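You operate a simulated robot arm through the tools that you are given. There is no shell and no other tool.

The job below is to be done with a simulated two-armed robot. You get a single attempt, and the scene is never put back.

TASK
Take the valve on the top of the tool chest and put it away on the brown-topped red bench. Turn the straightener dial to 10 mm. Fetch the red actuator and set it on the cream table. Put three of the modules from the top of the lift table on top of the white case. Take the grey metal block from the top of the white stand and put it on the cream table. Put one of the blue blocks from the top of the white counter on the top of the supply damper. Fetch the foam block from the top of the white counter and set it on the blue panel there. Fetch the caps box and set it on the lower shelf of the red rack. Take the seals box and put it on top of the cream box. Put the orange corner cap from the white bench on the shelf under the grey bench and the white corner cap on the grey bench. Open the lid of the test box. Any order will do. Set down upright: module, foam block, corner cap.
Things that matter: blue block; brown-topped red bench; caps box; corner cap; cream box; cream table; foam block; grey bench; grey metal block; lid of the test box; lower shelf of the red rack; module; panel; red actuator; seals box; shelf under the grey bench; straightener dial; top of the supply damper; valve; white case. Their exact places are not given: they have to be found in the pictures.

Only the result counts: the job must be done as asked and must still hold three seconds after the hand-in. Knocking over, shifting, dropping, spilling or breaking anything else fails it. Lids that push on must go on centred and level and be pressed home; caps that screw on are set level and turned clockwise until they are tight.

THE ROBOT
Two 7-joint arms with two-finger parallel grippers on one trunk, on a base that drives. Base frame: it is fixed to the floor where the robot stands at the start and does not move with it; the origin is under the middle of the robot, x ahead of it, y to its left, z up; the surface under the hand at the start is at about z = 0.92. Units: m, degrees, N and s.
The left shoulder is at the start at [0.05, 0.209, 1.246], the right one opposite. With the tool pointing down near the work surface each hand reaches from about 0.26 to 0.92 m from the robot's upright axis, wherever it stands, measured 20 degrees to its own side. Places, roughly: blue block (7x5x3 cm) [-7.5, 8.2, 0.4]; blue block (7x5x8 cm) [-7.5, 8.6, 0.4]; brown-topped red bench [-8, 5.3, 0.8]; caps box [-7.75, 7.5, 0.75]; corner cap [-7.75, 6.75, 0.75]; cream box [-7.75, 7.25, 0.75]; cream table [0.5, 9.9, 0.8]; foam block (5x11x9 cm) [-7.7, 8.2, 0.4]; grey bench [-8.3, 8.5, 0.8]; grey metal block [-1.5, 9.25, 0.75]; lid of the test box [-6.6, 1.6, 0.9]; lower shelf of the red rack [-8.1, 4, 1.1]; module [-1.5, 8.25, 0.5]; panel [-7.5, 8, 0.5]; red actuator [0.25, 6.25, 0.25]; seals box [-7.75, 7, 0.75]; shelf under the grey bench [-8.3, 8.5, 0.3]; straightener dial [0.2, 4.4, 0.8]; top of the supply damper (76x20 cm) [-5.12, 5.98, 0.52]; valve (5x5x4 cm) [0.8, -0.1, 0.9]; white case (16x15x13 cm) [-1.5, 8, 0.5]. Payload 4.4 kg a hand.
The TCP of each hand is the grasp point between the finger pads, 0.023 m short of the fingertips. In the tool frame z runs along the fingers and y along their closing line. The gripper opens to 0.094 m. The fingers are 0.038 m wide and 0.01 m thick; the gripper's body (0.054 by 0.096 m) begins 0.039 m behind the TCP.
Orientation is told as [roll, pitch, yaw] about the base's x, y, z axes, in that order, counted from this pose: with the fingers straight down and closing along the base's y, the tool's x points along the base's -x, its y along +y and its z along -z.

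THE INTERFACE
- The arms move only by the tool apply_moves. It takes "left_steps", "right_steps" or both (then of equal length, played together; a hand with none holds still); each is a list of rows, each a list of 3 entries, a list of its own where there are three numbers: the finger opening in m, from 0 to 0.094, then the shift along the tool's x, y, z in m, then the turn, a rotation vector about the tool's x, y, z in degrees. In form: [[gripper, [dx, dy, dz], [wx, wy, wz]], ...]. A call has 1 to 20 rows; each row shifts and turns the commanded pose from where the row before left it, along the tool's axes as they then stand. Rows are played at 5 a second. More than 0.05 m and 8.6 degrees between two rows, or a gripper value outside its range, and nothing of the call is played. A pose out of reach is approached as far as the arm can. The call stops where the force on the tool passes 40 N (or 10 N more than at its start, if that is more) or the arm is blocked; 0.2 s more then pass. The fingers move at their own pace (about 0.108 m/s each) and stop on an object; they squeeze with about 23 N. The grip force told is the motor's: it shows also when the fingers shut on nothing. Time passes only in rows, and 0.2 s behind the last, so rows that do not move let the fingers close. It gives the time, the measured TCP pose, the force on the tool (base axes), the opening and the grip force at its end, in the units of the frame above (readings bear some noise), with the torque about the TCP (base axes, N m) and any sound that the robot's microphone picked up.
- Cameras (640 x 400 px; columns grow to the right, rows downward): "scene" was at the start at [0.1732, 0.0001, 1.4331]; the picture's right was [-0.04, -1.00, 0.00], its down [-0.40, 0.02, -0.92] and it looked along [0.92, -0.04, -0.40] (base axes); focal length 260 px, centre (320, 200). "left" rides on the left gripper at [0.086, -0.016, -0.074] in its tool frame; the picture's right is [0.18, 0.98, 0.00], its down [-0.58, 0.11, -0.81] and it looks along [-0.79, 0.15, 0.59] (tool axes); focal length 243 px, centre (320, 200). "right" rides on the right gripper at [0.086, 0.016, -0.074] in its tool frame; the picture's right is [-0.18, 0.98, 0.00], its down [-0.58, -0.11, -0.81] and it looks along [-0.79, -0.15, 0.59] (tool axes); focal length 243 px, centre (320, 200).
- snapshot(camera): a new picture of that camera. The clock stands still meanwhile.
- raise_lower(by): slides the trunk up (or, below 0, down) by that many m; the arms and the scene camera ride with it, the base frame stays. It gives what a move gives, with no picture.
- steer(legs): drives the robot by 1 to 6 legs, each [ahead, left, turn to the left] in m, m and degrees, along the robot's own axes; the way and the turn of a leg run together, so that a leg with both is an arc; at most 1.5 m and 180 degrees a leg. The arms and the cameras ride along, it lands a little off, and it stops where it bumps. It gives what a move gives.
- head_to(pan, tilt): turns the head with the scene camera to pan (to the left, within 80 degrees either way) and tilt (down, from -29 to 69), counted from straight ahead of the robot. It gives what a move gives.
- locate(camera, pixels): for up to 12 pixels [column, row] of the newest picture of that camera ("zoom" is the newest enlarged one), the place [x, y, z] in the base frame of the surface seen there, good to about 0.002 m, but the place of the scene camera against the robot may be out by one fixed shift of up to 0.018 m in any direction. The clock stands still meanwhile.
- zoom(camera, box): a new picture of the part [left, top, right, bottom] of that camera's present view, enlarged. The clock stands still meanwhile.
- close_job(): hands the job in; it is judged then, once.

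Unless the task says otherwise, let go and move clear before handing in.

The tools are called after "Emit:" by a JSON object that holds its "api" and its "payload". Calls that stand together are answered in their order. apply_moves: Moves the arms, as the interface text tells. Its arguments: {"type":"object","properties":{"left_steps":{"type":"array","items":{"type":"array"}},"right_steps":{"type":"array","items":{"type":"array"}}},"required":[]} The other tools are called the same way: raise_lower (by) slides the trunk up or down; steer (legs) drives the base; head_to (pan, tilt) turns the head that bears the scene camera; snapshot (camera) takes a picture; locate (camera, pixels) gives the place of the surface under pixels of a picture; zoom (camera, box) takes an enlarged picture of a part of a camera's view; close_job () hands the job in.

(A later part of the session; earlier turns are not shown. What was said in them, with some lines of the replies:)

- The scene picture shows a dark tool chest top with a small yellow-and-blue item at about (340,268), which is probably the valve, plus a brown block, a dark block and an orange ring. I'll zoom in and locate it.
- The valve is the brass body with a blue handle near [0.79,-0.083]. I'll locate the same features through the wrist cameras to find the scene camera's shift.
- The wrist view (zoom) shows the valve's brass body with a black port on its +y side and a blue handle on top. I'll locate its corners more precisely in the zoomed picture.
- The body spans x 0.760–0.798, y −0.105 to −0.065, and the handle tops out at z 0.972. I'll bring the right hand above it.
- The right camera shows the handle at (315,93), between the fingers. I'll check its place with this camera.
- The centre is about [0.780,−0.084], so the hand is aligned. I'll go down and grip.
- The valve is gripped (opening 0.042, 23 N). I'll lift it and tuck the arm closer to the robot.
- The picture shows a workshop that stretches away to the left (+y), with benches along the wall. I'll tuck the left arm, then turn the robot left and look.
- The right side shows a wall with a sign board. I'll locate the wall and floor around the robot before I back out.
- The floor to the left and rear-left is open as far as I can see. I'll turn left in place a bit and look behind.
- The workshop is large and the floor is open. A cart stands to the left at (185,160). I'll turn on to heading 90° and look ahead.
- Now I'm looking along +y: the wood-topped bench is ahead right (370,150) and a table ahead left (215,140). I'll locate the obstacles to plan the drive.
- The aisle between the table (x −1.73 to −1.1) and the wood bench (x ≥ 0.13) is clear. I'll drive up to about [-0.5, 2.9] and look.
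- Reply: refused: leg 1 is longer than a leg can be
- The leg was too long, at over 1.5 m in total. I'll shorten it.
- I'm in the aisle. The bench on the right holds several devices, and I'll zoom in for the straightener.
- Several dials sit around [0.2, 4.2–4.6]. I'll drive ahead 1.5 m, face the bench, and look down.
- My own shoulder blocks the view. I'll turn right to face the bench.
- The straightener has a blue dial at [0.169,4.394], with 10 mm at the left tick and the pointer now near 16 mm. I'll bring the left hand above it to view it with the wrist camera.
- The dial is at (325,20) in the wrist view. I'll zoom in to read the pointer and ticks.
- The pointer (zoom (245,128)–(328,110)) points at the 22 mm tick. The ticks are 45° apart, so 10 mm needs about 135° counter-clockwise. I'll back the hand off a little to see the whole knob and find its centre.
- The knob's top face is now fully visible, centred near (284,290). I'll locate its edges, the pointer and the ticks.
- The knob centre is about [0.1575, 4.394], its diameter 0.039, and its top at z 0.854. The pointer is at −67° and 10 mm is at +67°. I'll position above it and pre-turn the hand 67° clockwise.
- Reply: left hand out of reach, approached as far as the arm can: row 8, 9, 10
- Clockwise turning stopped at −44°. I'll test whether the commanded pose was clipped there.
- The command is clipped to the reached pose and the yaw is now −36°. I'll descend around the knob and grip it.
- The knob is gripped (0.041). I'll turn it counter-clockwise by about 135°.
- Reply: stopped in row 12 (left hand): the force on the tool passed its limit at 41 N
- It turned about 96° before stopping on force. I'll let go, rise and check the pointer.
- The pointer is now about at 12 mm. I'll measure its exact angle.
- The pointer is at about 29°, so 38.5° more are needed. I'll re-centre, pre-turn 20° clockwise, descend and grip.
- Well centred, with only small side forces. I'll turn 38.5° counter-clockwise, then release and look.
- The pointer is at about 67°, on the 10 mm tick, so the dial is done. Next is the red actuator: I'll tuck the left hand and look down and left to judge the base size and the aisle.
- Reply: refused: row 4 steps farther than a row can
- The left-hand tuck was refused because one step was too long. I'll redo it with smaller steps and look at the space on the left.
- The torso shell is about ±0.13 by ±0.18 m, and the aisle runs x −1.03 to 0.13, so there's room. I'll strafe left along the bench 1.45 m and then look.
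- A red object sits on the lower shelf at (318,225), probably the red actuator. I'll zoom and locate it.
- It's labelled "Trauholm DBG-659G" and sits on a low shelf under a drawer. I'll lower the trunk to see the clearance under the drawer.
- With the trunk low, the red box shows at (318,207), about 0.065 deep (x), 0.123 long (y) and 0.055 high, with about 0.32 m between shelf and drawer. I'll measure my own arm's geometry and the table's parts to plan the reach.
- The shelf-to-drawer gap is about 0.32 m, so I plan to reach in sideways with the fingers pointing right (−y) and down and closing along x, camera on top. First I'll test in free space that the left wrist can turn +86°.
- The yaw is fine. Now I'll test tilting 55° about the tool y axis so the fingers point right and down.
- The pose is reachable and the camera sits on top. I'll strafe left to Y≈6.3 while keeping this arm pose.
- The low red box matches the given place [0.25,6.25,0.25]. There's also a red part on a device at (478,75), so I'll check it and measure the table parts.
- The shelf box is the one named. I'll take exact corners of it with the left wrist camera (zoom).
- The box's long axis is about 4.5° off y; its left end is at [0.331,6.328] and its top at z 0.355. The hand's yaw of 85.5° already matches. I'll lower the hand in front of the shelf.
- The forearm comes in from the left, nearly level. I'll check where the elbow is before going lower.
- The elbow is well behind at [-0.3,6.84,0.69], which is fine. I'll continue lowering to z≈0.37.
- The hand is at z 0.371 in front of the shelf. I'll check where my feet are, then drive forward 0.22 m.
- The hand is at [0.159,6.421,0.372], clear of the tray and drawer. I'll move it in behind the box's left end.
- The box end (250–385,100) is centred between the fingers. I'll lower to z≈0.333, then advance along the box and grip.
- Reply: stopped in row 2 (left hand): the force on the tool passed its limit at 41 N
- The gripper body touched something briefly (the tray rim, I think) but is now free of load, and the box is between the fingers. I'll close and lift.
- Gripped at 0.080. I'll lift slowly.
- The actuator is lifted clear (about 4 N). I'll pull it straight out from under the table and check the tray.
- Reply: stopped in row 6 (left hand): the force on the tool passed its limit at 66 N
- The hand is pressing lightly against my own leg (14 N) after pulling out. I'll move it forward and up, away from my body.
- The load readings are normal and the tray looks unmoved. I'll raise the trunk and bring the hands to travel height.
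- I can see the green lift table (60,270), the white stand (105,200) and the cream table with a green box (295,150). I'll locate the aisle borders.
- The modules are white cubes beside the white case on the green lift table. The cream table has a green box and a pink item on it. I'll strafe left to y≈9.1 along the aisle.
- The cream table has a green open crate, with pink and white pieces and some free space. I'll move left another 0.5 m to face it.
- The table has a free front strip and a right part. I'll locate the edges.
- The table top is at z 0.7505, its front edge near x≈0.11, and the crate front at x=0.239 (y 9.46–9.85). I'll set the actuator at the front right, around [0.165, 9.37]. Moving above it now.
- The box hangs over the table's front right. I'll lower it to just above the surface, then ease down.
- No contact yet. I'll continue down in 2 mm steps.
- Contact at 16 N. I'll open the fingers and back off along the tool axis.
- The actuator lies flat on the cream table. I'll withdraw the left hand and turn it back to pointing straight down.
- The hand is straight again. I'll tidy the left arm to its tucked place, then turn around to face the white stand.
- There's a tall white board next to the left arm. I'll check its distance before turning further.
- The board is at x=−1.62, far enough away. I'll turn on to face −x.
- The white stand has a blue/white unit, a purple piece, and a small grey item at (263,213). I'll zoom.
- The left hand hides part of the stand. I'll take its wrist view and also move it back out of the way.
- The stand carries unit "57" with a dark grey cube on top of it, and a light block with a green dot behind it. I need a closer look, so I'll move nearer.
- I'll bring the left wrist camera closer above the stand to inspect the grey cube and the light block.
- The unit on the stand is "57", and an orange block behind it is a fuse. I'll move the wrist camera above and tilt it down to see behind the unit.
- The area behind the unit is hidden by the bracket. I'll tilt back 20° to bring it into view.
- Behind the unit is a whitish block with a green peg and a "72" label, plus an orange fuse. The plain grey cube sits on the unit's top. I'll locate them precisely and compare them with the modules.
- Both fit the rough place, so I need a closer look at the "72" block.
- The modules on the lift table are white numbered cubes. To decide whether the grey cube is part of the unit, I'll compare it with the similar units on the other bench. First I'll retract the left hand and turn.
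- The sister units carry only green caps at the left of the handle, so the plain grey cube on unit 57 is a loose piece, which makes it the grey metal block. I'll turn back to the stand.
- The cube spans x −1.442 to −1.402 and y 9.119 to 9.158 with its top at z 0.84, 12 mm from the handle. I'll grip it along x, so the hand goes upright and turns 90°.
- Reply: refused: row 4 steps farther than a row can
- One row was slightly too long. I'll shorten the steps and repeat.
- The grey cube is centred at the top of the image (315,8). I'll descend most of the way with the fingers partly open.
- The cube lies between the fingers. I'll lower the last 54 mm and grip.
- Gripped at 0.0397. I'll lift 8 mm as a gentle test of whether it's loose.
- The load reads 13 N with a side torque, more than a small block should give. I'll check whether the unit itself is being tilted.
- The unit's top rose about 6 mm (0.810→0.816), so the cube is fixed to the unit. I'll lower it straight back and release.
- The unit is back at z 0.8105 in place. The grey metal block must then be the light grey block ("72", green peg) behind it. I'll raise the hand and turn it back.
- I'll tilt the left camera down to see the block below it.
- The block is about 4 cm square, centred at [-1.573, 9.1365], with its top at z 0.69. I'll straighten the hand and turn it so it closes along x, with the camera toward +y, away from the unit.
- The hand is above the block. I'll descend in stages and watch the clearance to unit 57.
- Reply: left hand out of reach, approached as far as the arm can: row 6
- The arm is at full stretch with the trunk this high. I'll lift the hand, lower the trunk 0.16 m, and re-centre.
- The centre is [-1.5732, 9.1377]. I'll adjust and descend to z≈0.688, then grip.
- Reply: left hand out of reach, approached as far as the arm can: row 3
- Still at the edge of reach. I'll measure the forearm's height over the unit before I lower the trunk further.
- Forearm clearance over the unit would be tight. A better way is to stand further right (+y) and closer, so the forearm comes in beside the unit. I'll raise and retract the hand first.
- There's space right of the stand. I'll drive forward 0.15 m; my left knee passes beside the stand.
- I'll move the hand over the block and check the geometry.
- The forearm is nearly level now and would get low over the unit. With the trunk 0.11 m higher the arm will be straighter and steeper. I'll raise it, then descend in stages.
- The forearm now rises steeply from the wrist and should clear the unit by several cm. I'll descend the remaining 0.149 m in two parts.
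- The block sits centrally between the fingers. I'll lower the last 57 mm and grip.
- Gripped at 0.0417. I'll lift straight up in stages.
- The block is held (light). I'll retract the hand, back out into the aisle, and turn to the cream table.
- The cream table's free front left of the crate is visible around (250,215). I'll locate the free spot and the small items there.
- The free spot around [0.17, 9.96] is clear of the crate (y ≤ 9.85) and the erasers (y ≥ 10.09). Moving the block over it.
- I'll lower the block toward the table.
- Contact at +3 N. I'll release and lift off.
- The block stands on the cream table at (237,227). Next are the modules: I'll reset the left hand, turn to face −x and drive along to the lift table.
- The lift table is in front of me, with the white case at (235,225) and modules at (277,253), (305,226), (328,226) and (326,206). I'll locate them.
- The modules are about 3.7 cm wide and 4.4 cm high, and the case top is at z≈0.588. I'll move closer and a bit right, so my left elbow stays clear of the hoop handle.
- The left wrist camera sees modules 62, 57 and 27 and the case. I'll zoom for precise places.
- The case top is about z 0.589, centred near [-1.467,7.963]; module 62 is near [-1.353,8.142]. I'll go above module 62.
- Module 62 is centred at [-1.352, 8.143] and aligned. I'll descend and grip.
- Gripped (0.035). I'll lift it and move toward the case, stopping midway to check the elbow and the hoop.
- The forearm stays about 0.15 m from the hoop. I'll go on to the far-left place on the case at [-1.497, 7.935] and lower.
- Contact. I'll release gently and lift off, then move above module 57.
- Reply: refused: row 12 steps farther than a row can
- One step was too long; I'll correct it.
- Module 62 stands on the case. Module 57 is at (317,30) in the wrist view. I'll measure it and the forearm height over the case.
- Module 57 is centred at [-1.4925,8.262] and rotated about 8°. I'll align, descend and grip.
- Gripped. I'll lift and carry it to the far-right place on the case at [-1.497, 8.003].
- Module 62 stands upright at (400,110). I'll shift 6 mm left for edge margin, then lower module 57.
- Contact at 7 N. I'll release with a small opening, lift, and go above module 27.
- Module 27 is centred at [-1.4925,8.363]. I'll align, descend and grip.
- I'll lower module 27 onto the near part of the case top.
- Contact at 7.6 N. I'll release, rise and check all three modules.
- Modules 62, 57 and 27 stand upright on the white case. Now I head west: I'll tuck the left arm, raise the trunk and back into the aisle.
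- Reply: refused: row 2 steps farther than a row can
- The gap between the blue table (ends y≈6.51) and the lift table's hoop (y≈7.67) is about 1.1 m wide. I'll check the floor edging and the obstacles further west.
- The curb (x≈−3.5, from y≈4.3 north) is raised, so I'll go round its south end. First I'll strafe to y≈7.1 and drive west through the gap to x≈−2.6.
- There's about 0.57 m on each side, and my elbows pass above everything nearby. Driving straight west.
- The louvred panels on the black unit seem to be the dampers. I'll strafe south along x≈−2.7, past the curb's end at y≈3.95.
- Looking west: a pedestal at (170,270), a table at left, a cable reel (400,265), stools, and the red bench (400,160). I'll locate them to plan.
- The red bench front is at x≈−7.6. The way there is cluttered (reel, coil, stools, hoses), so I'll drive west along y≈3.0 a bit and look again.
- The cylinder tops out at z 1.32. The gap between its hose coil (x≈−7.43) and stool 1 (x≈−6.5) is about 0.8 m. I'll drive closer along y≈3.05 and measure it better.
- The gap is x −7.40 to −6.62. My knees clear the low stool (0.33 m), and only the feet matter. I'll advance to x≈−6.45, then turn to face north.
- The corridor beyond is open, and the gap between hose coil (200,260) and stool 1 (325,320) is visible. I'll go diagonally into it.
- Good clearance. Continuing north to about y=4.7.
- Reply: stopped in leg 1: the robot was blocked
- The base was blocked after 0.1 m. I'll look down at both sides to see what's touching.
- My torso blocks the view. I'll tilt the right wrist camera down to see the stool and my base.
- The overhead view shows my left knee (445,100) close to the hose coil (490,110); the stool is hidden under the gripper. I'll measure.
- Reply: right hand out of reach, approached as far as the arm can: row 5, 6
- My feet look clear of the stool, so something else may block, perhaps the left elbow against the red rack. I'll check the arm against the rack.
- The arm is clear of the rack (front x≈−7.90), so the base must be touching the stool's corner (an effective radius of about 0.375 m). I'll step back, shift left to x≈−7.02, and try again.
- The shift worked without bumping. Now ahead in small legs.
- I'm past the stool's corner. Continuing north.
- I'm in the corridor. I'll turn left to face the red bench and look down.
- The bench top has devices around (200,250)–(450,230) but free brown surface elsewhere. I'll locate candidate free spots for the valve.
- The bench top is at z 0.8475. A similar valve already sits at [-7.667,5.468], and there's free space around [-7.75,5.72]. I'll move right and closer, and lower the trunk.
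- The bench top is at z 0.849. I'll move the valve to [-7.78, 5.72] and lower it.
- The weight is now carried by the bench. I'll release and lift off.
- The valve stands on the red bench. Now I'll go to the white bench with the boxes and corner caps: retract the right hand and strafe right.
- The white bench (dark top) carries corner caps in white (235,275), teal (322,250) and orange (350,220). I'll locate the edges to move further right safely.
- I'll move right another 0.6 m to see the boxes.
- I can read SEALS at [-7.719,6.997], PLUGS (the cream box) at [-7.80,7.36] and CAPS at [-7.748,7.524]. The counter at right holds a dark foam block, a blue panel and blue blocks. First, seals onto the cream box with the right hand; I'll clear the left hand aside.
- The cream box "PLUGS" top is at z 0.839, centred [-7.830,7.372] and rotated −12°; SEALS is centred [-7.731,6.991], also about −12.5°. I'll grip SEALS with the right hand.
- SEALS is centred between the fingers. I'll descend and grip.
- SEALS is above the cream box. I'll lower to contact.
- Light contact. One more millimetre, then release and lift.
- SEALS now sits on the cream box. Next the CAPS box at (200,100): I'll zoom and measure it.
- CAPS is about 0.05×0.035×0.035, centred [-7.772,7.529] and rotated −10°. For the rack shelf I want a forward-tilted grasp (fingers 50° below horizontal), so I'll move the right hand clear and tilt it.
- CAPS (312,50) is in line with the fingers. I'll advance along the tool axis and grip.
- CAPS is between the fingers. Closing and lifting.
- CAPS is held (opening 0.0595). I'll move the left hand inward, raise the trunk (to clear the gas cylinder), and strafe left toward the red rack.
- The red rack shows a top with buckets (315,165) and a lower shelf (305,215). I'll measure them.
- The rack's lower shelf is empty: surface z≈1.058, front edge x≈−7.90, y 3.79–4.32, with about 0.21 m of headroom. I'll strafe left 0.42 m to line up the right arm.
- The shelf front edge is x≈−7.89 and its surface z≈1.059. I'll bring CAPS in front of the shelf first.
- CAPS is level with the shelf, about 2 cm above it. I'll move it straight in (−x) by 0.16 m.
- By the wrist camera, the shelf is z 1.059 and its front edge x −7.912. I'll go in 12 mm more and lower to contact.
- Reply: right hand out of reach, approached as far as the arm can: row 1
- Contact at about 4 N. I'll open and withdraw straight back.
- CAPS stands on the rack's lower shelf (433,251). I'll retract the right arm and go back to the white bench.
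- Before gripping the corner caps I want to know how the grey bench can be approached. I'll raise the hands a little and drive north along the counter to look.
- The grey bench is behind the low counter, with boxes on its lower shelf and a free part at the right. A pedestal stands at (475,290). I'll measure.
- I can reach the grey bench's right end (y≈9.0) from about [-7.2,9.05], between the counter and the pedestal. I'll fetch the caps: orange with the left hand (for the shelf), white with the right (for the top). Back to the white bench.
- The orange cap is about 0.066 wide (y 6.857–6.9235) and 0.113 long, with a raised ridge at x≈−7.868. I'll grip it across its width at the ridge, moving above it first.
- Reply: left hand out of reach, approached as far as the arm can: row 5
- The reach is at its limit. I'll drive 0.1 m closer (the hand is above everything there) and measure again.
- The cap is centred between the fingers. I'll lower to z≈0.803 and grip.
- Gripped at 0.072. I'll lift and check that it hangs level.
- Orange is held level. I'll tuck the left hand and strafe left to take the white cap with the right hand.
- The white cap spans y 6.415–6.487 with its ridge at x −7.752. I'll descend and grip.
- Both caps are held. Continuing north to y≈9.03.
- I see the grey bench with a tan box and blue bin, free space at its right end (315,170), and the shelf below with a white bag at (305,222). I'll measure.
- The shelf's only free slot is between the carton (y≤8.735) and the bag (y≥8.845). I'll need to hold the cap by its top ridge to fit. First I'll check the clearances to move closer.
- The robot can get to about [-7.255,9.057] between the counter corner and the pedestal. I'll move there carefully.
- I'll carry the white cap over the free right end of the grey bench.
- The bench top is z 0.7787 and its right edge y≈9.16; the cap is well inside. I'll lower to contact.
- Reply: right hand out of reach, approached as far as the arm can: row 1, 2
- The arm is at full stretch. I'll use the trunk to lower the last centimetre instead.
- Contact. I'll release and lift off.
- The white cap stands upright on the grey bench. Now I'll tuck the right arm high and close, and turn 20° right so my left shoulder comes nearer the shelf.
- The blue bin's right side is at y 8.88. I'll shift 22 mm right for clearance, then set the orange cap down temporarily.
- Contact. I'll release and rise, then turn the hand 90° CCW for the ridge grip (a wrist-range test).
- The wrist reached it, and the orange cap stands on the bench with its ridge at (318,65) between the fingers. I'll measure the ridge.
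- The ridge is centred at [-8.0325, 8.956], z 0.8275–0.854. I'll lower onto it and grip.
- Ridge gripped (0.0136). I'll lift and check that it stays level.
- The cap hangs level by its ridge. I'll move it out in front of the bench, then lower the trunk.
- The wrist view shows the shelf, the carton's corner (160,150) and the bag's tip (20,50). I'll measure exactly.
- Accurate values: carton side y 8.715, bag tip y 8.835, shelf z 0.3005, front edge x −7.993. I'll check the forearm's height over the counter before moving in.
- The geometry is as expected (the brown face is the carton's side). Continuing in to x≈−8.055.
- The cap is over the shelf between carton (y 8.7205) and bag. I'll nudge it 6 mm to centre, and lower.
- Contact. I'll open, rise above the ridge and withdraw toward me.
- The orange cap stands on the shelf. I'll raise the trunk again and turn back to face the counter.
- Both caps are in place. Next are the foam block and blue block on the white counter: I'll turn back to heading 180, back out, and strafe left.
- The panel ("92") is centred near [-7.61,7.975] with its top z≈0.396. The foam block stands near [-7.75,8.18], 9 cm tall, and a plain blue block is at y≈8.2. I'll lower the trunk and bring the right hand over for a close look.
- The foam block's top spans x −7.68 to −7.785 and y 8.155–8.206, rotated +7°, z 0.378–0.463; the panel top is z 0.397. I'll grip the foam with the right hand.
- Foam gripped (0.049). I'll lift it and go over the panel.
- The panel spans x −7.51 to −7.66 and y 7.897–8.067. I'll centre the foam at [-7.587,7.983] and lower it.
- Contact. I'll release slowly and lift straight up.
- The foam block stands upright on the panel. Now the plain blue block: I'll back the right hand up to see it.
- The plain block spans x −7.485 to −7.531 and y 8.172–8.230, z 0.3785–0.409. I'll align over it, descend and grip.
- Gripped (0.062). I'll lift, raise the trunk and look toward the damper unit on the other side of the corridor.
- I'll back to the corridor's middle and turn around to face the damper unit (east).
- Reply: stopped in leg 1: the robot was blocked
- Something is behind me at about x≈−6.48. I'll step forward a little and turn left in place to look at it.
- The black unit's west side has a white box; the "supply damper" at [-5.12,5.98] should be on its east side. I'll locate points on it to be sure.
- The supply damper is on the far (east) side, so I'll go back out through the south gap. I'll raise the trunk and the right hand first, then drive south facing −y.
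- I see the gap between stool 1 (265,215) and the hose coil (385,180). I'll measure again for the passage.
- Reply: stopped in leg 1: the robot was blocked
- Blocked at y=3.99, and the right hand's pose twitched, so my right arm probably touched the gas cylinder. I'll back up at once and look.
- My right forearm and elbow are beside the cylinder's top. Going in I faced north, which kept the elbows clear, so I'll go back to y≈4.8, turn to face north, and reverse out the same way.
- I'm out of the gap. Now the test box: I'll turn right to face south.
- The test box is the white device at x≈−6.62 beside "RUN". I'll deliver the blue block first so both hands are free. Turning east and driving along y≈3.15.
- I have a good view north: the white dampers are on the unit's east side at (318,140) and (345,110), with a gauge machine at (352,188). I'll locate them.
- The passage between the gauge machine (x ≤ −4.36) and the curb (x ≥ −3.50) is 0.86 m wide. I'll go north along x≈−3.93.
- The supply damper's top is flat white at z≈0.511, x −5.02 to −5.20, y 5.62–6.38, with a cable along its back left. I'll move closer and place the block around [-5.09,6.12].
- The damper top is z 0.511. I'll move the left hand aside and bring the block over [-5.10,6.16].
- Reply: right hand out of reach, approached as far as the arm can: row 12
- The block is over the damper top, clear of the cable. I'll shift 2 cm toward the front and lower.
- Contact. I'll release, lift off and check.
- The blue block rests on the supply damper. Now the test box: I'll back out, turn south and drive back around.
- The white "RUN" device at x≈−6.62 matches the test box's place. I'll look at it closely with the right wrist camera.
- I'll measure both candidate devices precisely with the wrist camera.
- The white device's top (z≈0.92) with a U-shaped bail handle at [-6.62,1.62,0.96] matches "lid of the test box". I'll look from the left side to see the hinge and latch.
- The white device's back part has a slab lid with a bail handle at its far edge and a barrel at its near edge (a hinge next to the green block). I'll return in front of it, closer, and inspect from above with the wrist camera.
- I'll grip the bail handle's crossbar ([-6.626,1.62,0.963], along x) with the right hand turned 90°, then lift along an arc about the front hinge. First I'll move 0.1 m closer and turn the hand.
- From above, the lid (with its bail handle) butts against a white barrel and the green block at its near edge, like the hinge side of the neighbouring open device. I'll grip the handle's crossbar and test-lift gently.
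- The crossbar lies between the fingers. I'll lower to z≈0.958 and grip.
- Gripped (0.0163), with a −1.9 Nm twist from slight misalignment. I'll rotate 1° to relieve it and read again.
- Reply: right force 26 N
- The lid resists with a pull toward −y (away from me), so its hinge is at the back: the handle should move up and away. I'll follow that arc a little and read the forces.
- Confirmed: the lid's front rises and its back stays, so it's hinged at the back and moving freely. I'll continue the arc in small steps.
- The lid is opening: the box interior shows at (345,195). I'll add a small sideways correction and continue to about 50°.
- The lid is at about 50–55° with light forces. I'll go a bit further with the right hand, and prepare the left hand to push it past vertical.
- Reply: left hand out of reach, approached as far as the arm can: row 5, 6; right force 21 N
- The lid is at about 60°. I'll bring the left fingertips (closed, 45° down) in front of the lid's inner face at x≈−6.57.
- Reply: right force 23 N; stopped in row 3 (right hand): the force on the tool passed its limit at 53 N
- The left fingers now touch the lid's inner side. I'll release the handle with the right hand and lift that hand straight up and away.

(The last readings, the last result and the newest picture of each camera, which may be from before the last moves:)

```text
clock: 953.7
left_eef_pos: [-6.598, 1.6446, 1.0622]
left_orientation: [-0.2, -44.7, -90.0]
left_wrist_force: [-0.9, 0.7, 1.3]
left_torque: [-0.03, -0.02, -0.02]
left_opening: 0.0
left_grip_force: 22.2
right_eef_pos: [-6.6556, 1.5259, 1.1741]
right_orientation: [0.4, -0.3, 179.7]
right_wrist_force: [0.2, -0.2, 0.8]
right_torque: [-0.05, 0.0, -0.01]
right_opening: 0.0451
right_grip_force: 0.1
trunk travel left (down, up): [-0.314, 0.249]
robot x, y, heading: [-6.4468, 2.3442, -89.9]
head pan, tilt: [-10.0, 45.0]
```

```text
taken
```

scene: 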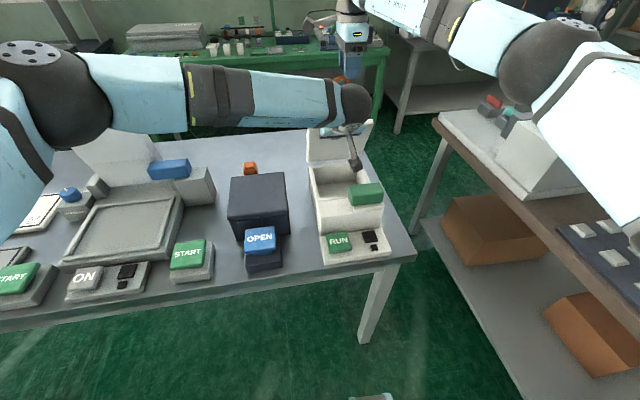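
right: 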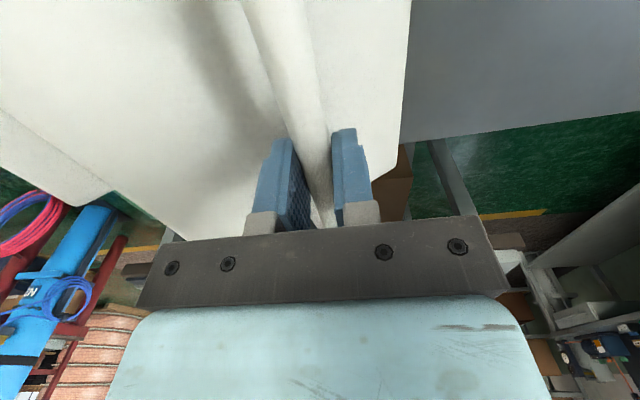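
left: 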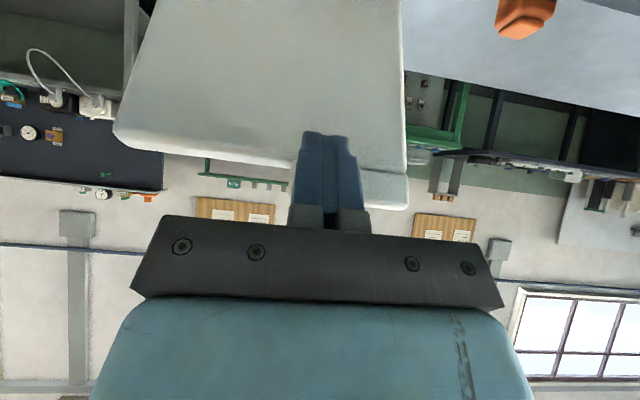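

The lid holds its position by itself (a friction hinge), with no load on either hand. I'll move the right hand clear to the west, then push the lid further open with the left.

Emit:
{"api": "apply_moves", "payload": {"right_steps": [[0.045, [-0.04, 0, -0.02], [0, 0, 0]], [0.045, [-0.04, -0.01, -0.01], [0, 0, 0]], [0.045, [-0.04, -0.02, 0], [0, 0, 0]], [0.06, [-0.03, -0.035, 0], [0, 0, 0]], [0.06, [-0.02, -0.04, 0], [0, 0, 0]], [0.06, [-0.01, -0.045, 0], [0, 0, 0]], [0.06, [0, -0.045, 0], [0, 0, 0]], [0.06, [0, -0.045, 0], [0, 0, 0]]]}}

Emit:
{"api": "apply_moves", "payload": {"left_steps": [[0.0, [-0.0071, 0, 0.0071], [0, 0, 0]], [0.0, [-0.0071, 0, 0.0071], [0, 0, 0]], [0.0, [-0.0071, 0, 0.0071], [0, 0, 0]], [0.0, [-0.0071, 0, 0.0071], [0, 0, 0]], [0.0, [-0.0071, 0, 0.0071], [0, 0, 0]], [0.0, [0, 0, 0], [0, 0, 0]]]}}

Emit:
{"api": "snapshot", "payload": {"camera": "left"}}

```text
clock: 955.5
left_eef_pos: [-6.6, 1.6448, 1.0618]
left_orientation: [-0.2, -44.8, -90.0]
left_wrist_force: [-0.2, 0.3, 1.0]
left_torque: [0.0, -0.01, 0.03]
left_opening: 0.0003
left_grip_force: 22.9
right_eef_pos: [-6.8349, 1.7696, 1.2028]
right_orientation: [0.5, -0.3, 179.6]
right_wrist_force: [0.7, 1.1, -0.7]
right_torque: [-0.02, 0.03, 0.0]
right_opening: 0.0602
right_grip_force: 0.0
trunk travel left (down, up): [-0.314, 0.249]
robot x, y, heading: [-6.4509, 2.3516, -90.3]
head pan, tilt: [-10.0, 45.0]
```

```text
clock: 956.9
left_eef_pos: [-6.5981, 1.5922, 1.0609]
left_orientation: [-0.2, -44.7, -90.0]
left_wrist_force: [0.2, 0.4, 0.1]
left_torque: [-0.01, 0.01, 0.03]
left_opening: 0.0
left_grip_force: 22.7
right_eef_pos: [-6.8321, 1.7682, 1.2033]
right_orientation: [0.4, -0.4, 179.7]
right_wrist_force: [0.5, -0.3, 0.1]
right_torque: [0.0, 0.03, 0.0]
right_opening: 0.0601
right_grip_force: 0.1
trunk travel left (down, up): [-0.314, 0.249]
robot x, y, heading: [-6.4459, 2.3458, -90.1]
head pan, tilt: [-10.0, 45.0]
```

```text
taken
```

left: 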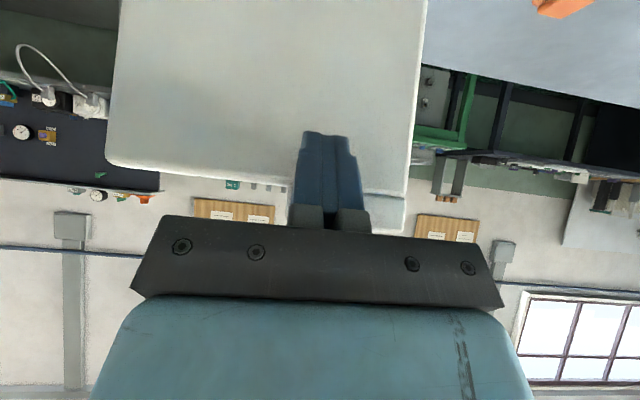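

Emit:
{"api": "locate", "payload": {"camera": "left", "pixels": [[250, 60], [340, 60], [400, 120], [140, 130], [200, 140], [250, 20], [270, 165], [385, 210]]}}

```text
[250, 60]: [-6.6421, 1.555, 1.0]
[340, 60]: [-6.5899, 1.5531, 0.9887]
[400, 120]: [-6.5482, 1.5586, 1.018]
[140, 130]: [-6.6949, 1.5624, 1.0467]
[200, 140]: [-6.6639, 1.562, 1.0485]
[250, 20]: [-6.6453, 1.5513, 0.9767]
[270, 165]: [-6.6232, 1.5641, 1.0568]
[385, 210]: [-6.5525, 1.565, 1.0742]
```

The lid is now at about 80°. I'll keep pushing to bring it past vertical.

Emit:
{"api": "apply_moves", "payload": {"left_steps": [[0.0, [-0.0071, 0, 0.0071], [0, 0, 0]], [0.0, [-0.0071, 0, 0.0071], [0, 0, 0]], [0.0, [-0.0071, 0, 0.0071], [0, 0, 0]], [0.0, [-0.0071, 0, 0.0071], [0, 0, 0]], [0.0, [-0.0071, 0, 0.0071], [0, 0, 0]], [0.0, [0, 0, 0], [0, 0, 0]]]}}

Emit:
{"api": "snapshot", "payload": {"camera": "left"}}

Emit:
{"api": "locate", "payload": {"camera": "left", "pixels": [[250, 60], [200, 140], [250, 20], [270, 165], [150, 100]]}}

```text
clock: 958.3
left_eef_pos: [-6.5993, 1.5428, 1.0621]
left_orientation: [-0.2, -44.7, -90.0]
left_wrist_force: [0.0, -0.2, -0.1]
left_torque: [0.01, 0.01, 0.0]
left_opening: 0.0002
left_grip_force: 23.4
right_eef_pos: [-6.8327, 1.7683, 1.2024]
right_orientation: [0.5, -0.3, 179.7]
right_wrist_force: [0.1, 0.2, -0.4]
right_torque: [-0.01, -0.01, 0.01]
right_opening: 0.0599
right_grip_force: 0.1
trunk travel left (down, up): [-0.314, 0.249]
robot x, y, heading: [-6.4491, 2.3467, -90.2]
head pan, tilt: [-10.0, 45.0]
```

```text
taken
```

left: 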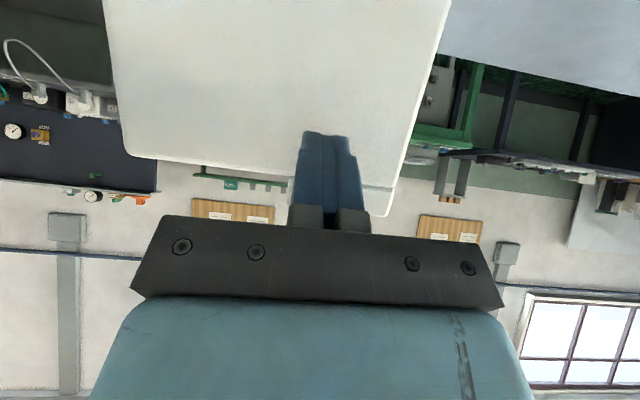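

```text
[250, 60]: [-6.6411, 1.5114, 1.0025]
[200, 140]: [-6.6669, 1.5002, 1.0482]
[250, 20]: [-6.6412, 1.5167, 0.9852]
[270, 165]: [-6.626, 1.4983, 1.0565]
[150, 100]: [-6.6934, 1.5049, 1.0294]
```

The lid leans past vertical (about 104°). I'll push a bit more to see whether it reaches its stop, then withdraw.

Emit:
{"api": "apply_moves", "payload": {"left_steps": [[0.0, [-0.0071, 0, 0.0071], [0, 0, 0]], [0.0, [-0.0071, 0, 0.0071], [0, 0, 0]], [0.0, [0, 0, 0], [0, 0, 0]]]}}

Emit:
{"api": "snapshot", "payload": {"camera": "left"}}

Emit:
{"api": "locate", "payload": {"camera": "left", "pixels": [[250, 60], [200, 140], [250, 20], [270, 160], [150, 100]]}}

```text
clock: 959.1
left_eef_pos: [-6.6018, 1.526, 1.0634]
left_orientation: [-0.3, -44.9, -90.1]
left_wrist_force: [6.7, 26.1, -2.0]
left_torque: [0.12, 0.13, 0.21]
left_opening: 0.0
left_grip_force: 23.3
right_eef_pos: [-6.833, 1.7704, 1.204]
right_orientation: [0.4, -0.4, 179.7]
right_wrist_force: [0.5, 0.5, 0.3]
right_torque: [0.0, 0.05, -0.01]
right_opening: 0.0602
right_grip_force: 0.1
trunk travel left (down, up): [-0.314, 0.249]
robot x, y, heading: [-6.4463, 2.346, -90.1]
head pan, tilt: [-10.0, 45.0]
```

```text
taken
```

left: 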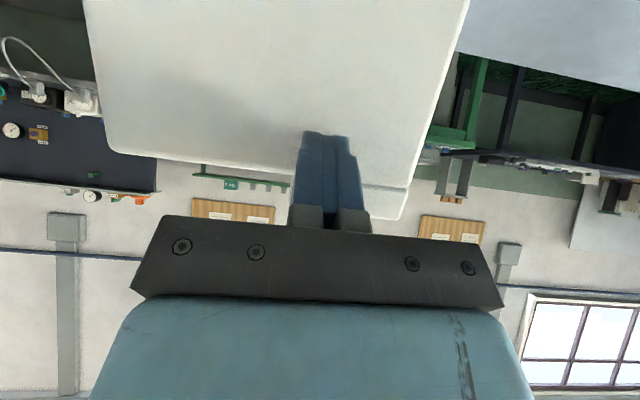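

```text
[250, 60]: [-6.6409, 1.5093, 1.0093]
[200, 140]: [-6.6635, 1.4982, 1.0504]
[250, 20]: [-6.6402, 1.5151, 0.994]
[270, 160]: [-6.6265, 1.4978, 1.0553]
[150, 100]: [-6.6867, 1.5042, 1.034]
```

It reached its stop (26 N), so the lid is fully open. I'll withdraw the left hand and check that it stays.

Emit:
{"api": "apply_moves", "payload": {"left_steps": [[0.0, [0.014, 0, -0.014], [0, 0, 0]], [0.0, [0.025, 0, -0.025], [0, 0, 0]], [0.0, [0.03, 0, -0.03], [0, 0, 0]], [0.0, [0.02, 0.01, -0.04], [0, 0, 0]], [0.0, [0.02, 0.02, -0.04], [0, 0, 0]], [0.0, [0.02, 0.03, -0.03], [0, 0, 0]], [0.0, [0.0, 0.04, 0], [0, 0, 0]], [0.0, [0.0, 0.04, 0], [0, 0, 0]], [0.0, [0.0, 0.04, 0], [0, 0, 0]], [0.0, [0.0, 0.04, 0], [0, 7.5, 0]], [0.0, [0.0, 0.04, 0], [0, 7.5, 0]], [0.05, [0.0, 0.04, 0], [0, 7.5, 0]], [0.05, [0, 0, 0], [0, 7.5, 0]], [0.05, [0, 0, 0], [0, 7.5, 0]], [0.05, [0, 0, 0], [0, 7.5, 0]]]}}

Emit:
{"api": "snapshot", "payload": {"camera": "scene"}}

Emit:
{"api": "zoom", "payload": {"camera": "scene", "box": [280, 90, 410, 270]}}

```text
clock: 962.3
left_eef_pos: [-6.2989, 1.7398, 1.0969]
left_orientation: [-0.2, 0.3, -90.2]
left_wrist_force: [-0.4, -0.3, 1.1]
left_torque: [-0.02, -0.01, -0.02]
left_opening: 0.05
left_grip_force: 0.0
right_eef_pos: [-6.8324, 1.7672, 1.2016]
right_orientation: [0.4, -0.4, 179.7]
right_wrist_force: [-0.6, -0.3, 0.1]
right_torque: [0.0, 0.0, -0.02]
right_opening: 0.0598
right_grip_force: 0.3
trunk travel left (down, up): [-0.314, 0.249]
robot x, y, heading: [-6.4488, 2.3438, -90.4]
head pan, tilt: [-10.0, 45.0]
```

```text
taken
```

scene: 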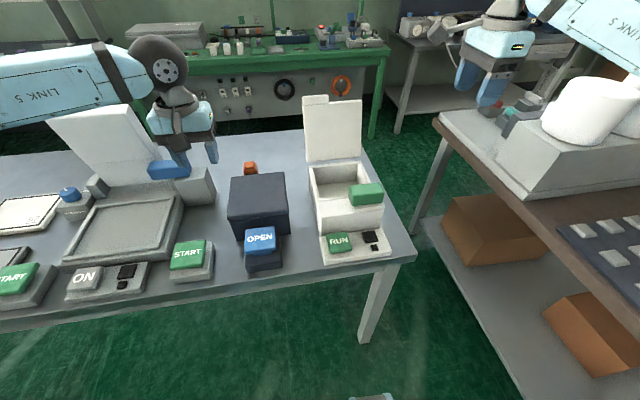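

```text
2.22 times, centred on (345, 180) of scene
```

zoom: 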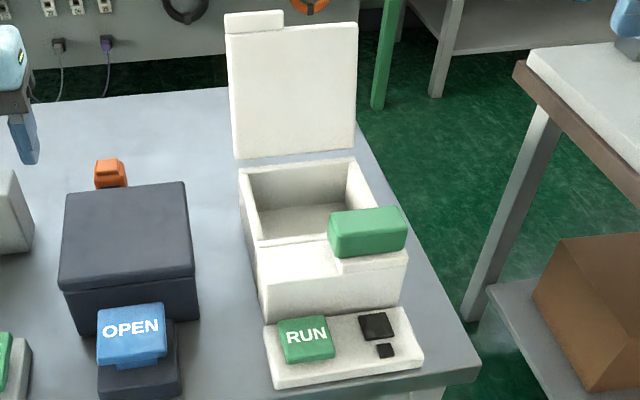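

The test box's lid stands open against its stop with nothing touching it. I'll raise the hands and back the robot away before handing in.

Emit:
{"api": "apply_moves", "payload": {"left_steps": [[0.06, [0.02, 0, -0.04], [0, 0, 0]], [0.06, [0.03, 0, -0.03], [0, 0, 0]], [0.06, [0.04, 0, 0], [0, 0, 0]], [0.06, [0.04, 0, 0], [0, 0, 0]]]}}

Emit:
{"api": "steer", "payload": {"legs": [[-0.3, 0, 0]]}}

Emit:
{"api": "snapshot", "payload": {"camera": "scene"}}

```text
clock: 963.3
left_eef_pos: [-6.2978, 1.8706, 1.1678]
left_orientation: [-0.3, 0.2, -90.2]
left_wrist_force: [0.7, 0.4, 0.1]
left_torque: [0.0, 0.01, -0.02]
left_opening: 0.0601
left_grip_force: 0.1
right_eef_pos: [-6.8341, 1.7686, 1.2023]
right_orientation: [0.5, -0.3, 179.7]
right_wrist_force: [-1.1, -0.9, 0.3]
right_torque: [-0.01, 0.02, 0.0]
right_opening: 0.0597
right_grip_force: 0.0
trunk travel left (down, up): [-0.314, 0.249]
robot x, y, heading: [-6.4474, 2.3437, -89.8]
head pan, tilt: [-10.0, 45.0]
```

```text
clock: 965.4
left_eef_pos: [-6.2978, 2.1701, 1.168]
left_orientation: [-0.3, 0.2, -90.3]
left_wrist_force: [0.0, 0.2, 0.5]
left_torque: [0.0, -0.02, -0.03]
left_opening: 0.0599
left_grip_force: 0.0
right_eef_pos: [-6.8337, 2.0683, 1.2015]
right_orientation: [0.3, -0.3, 179.5]
right_wrist_force: [-0.4, 0.3, 0.4]
right_torque: [0.01, 0.01, 0.03]
right_opening: 0.0598
right_grip_force: 0.1
trunk travel left (down, up): [-0.314, 0.249]
robot x, y, heading: [-6.4493, 2.6491, -90.1]
head pan, tilt: [-10.0, 45.0]
```

```text
taken
```

scene: 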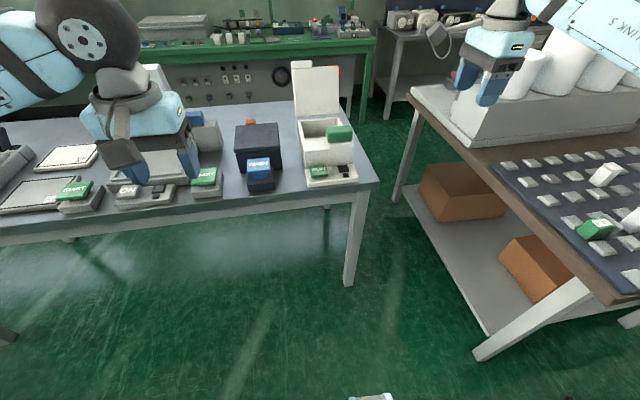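

The lid stays open (317,90), every item has been placed, and both hands are empty and clear. I'm handing in the job.

Emit:
{"api": "close_job", "payload": {}}

```text
The job is handed in.
```

I handed the job in with every part carried out; I haven't been told how it was judged.

| Part of the task | Where it ended up |
|---|---|
| Valve | On the brown-topped red bench |
| Straightener dial | Pointer on the 10 mm tick |
| Red actuator | Flat on the cream table, near the front right |
| Modules 62, 57 and 27 | Upright on the white case |
| Grey metal block | On the cream table |
| Plain blue block | On top of the supply damper |
| Foam block | Upright on the blue panel |
| Caps box | On the lower shelf of the red rack |
| Seals box | On top of the cream box |
| Orange corner cap | Upright on the shelf under the grey bench |
| White corner cap | Upright on the grey bench |
| Test box lid | Open against its stop, and it stayed open after I let go |

Some things could still count against it:

- **Grey metal block:** the plain grey cube on the stand turned out to be fixed to unit 57. I took the light grey block marked "72" with a green peg, as the only other fit.
- **Unit 57:** while testing that cube I tipped one end of the unit up by about 6 mm, then set it back down in place.
- **Gas cylinder:** my right arm touched it in the narrow gap beside the stool. It was still standing when I next saw it, but I did not measure whether it had moved.
- **Other bumps:** the robot stopped against a stool and against the black unit with the damper. The gripper also briefly pressed a tray beside the actuator. The stool and tray looked unmoved; I did not check the black unit.
- **Test box:** I chose the white box by its given position, since nothing on it is labelled "test box".
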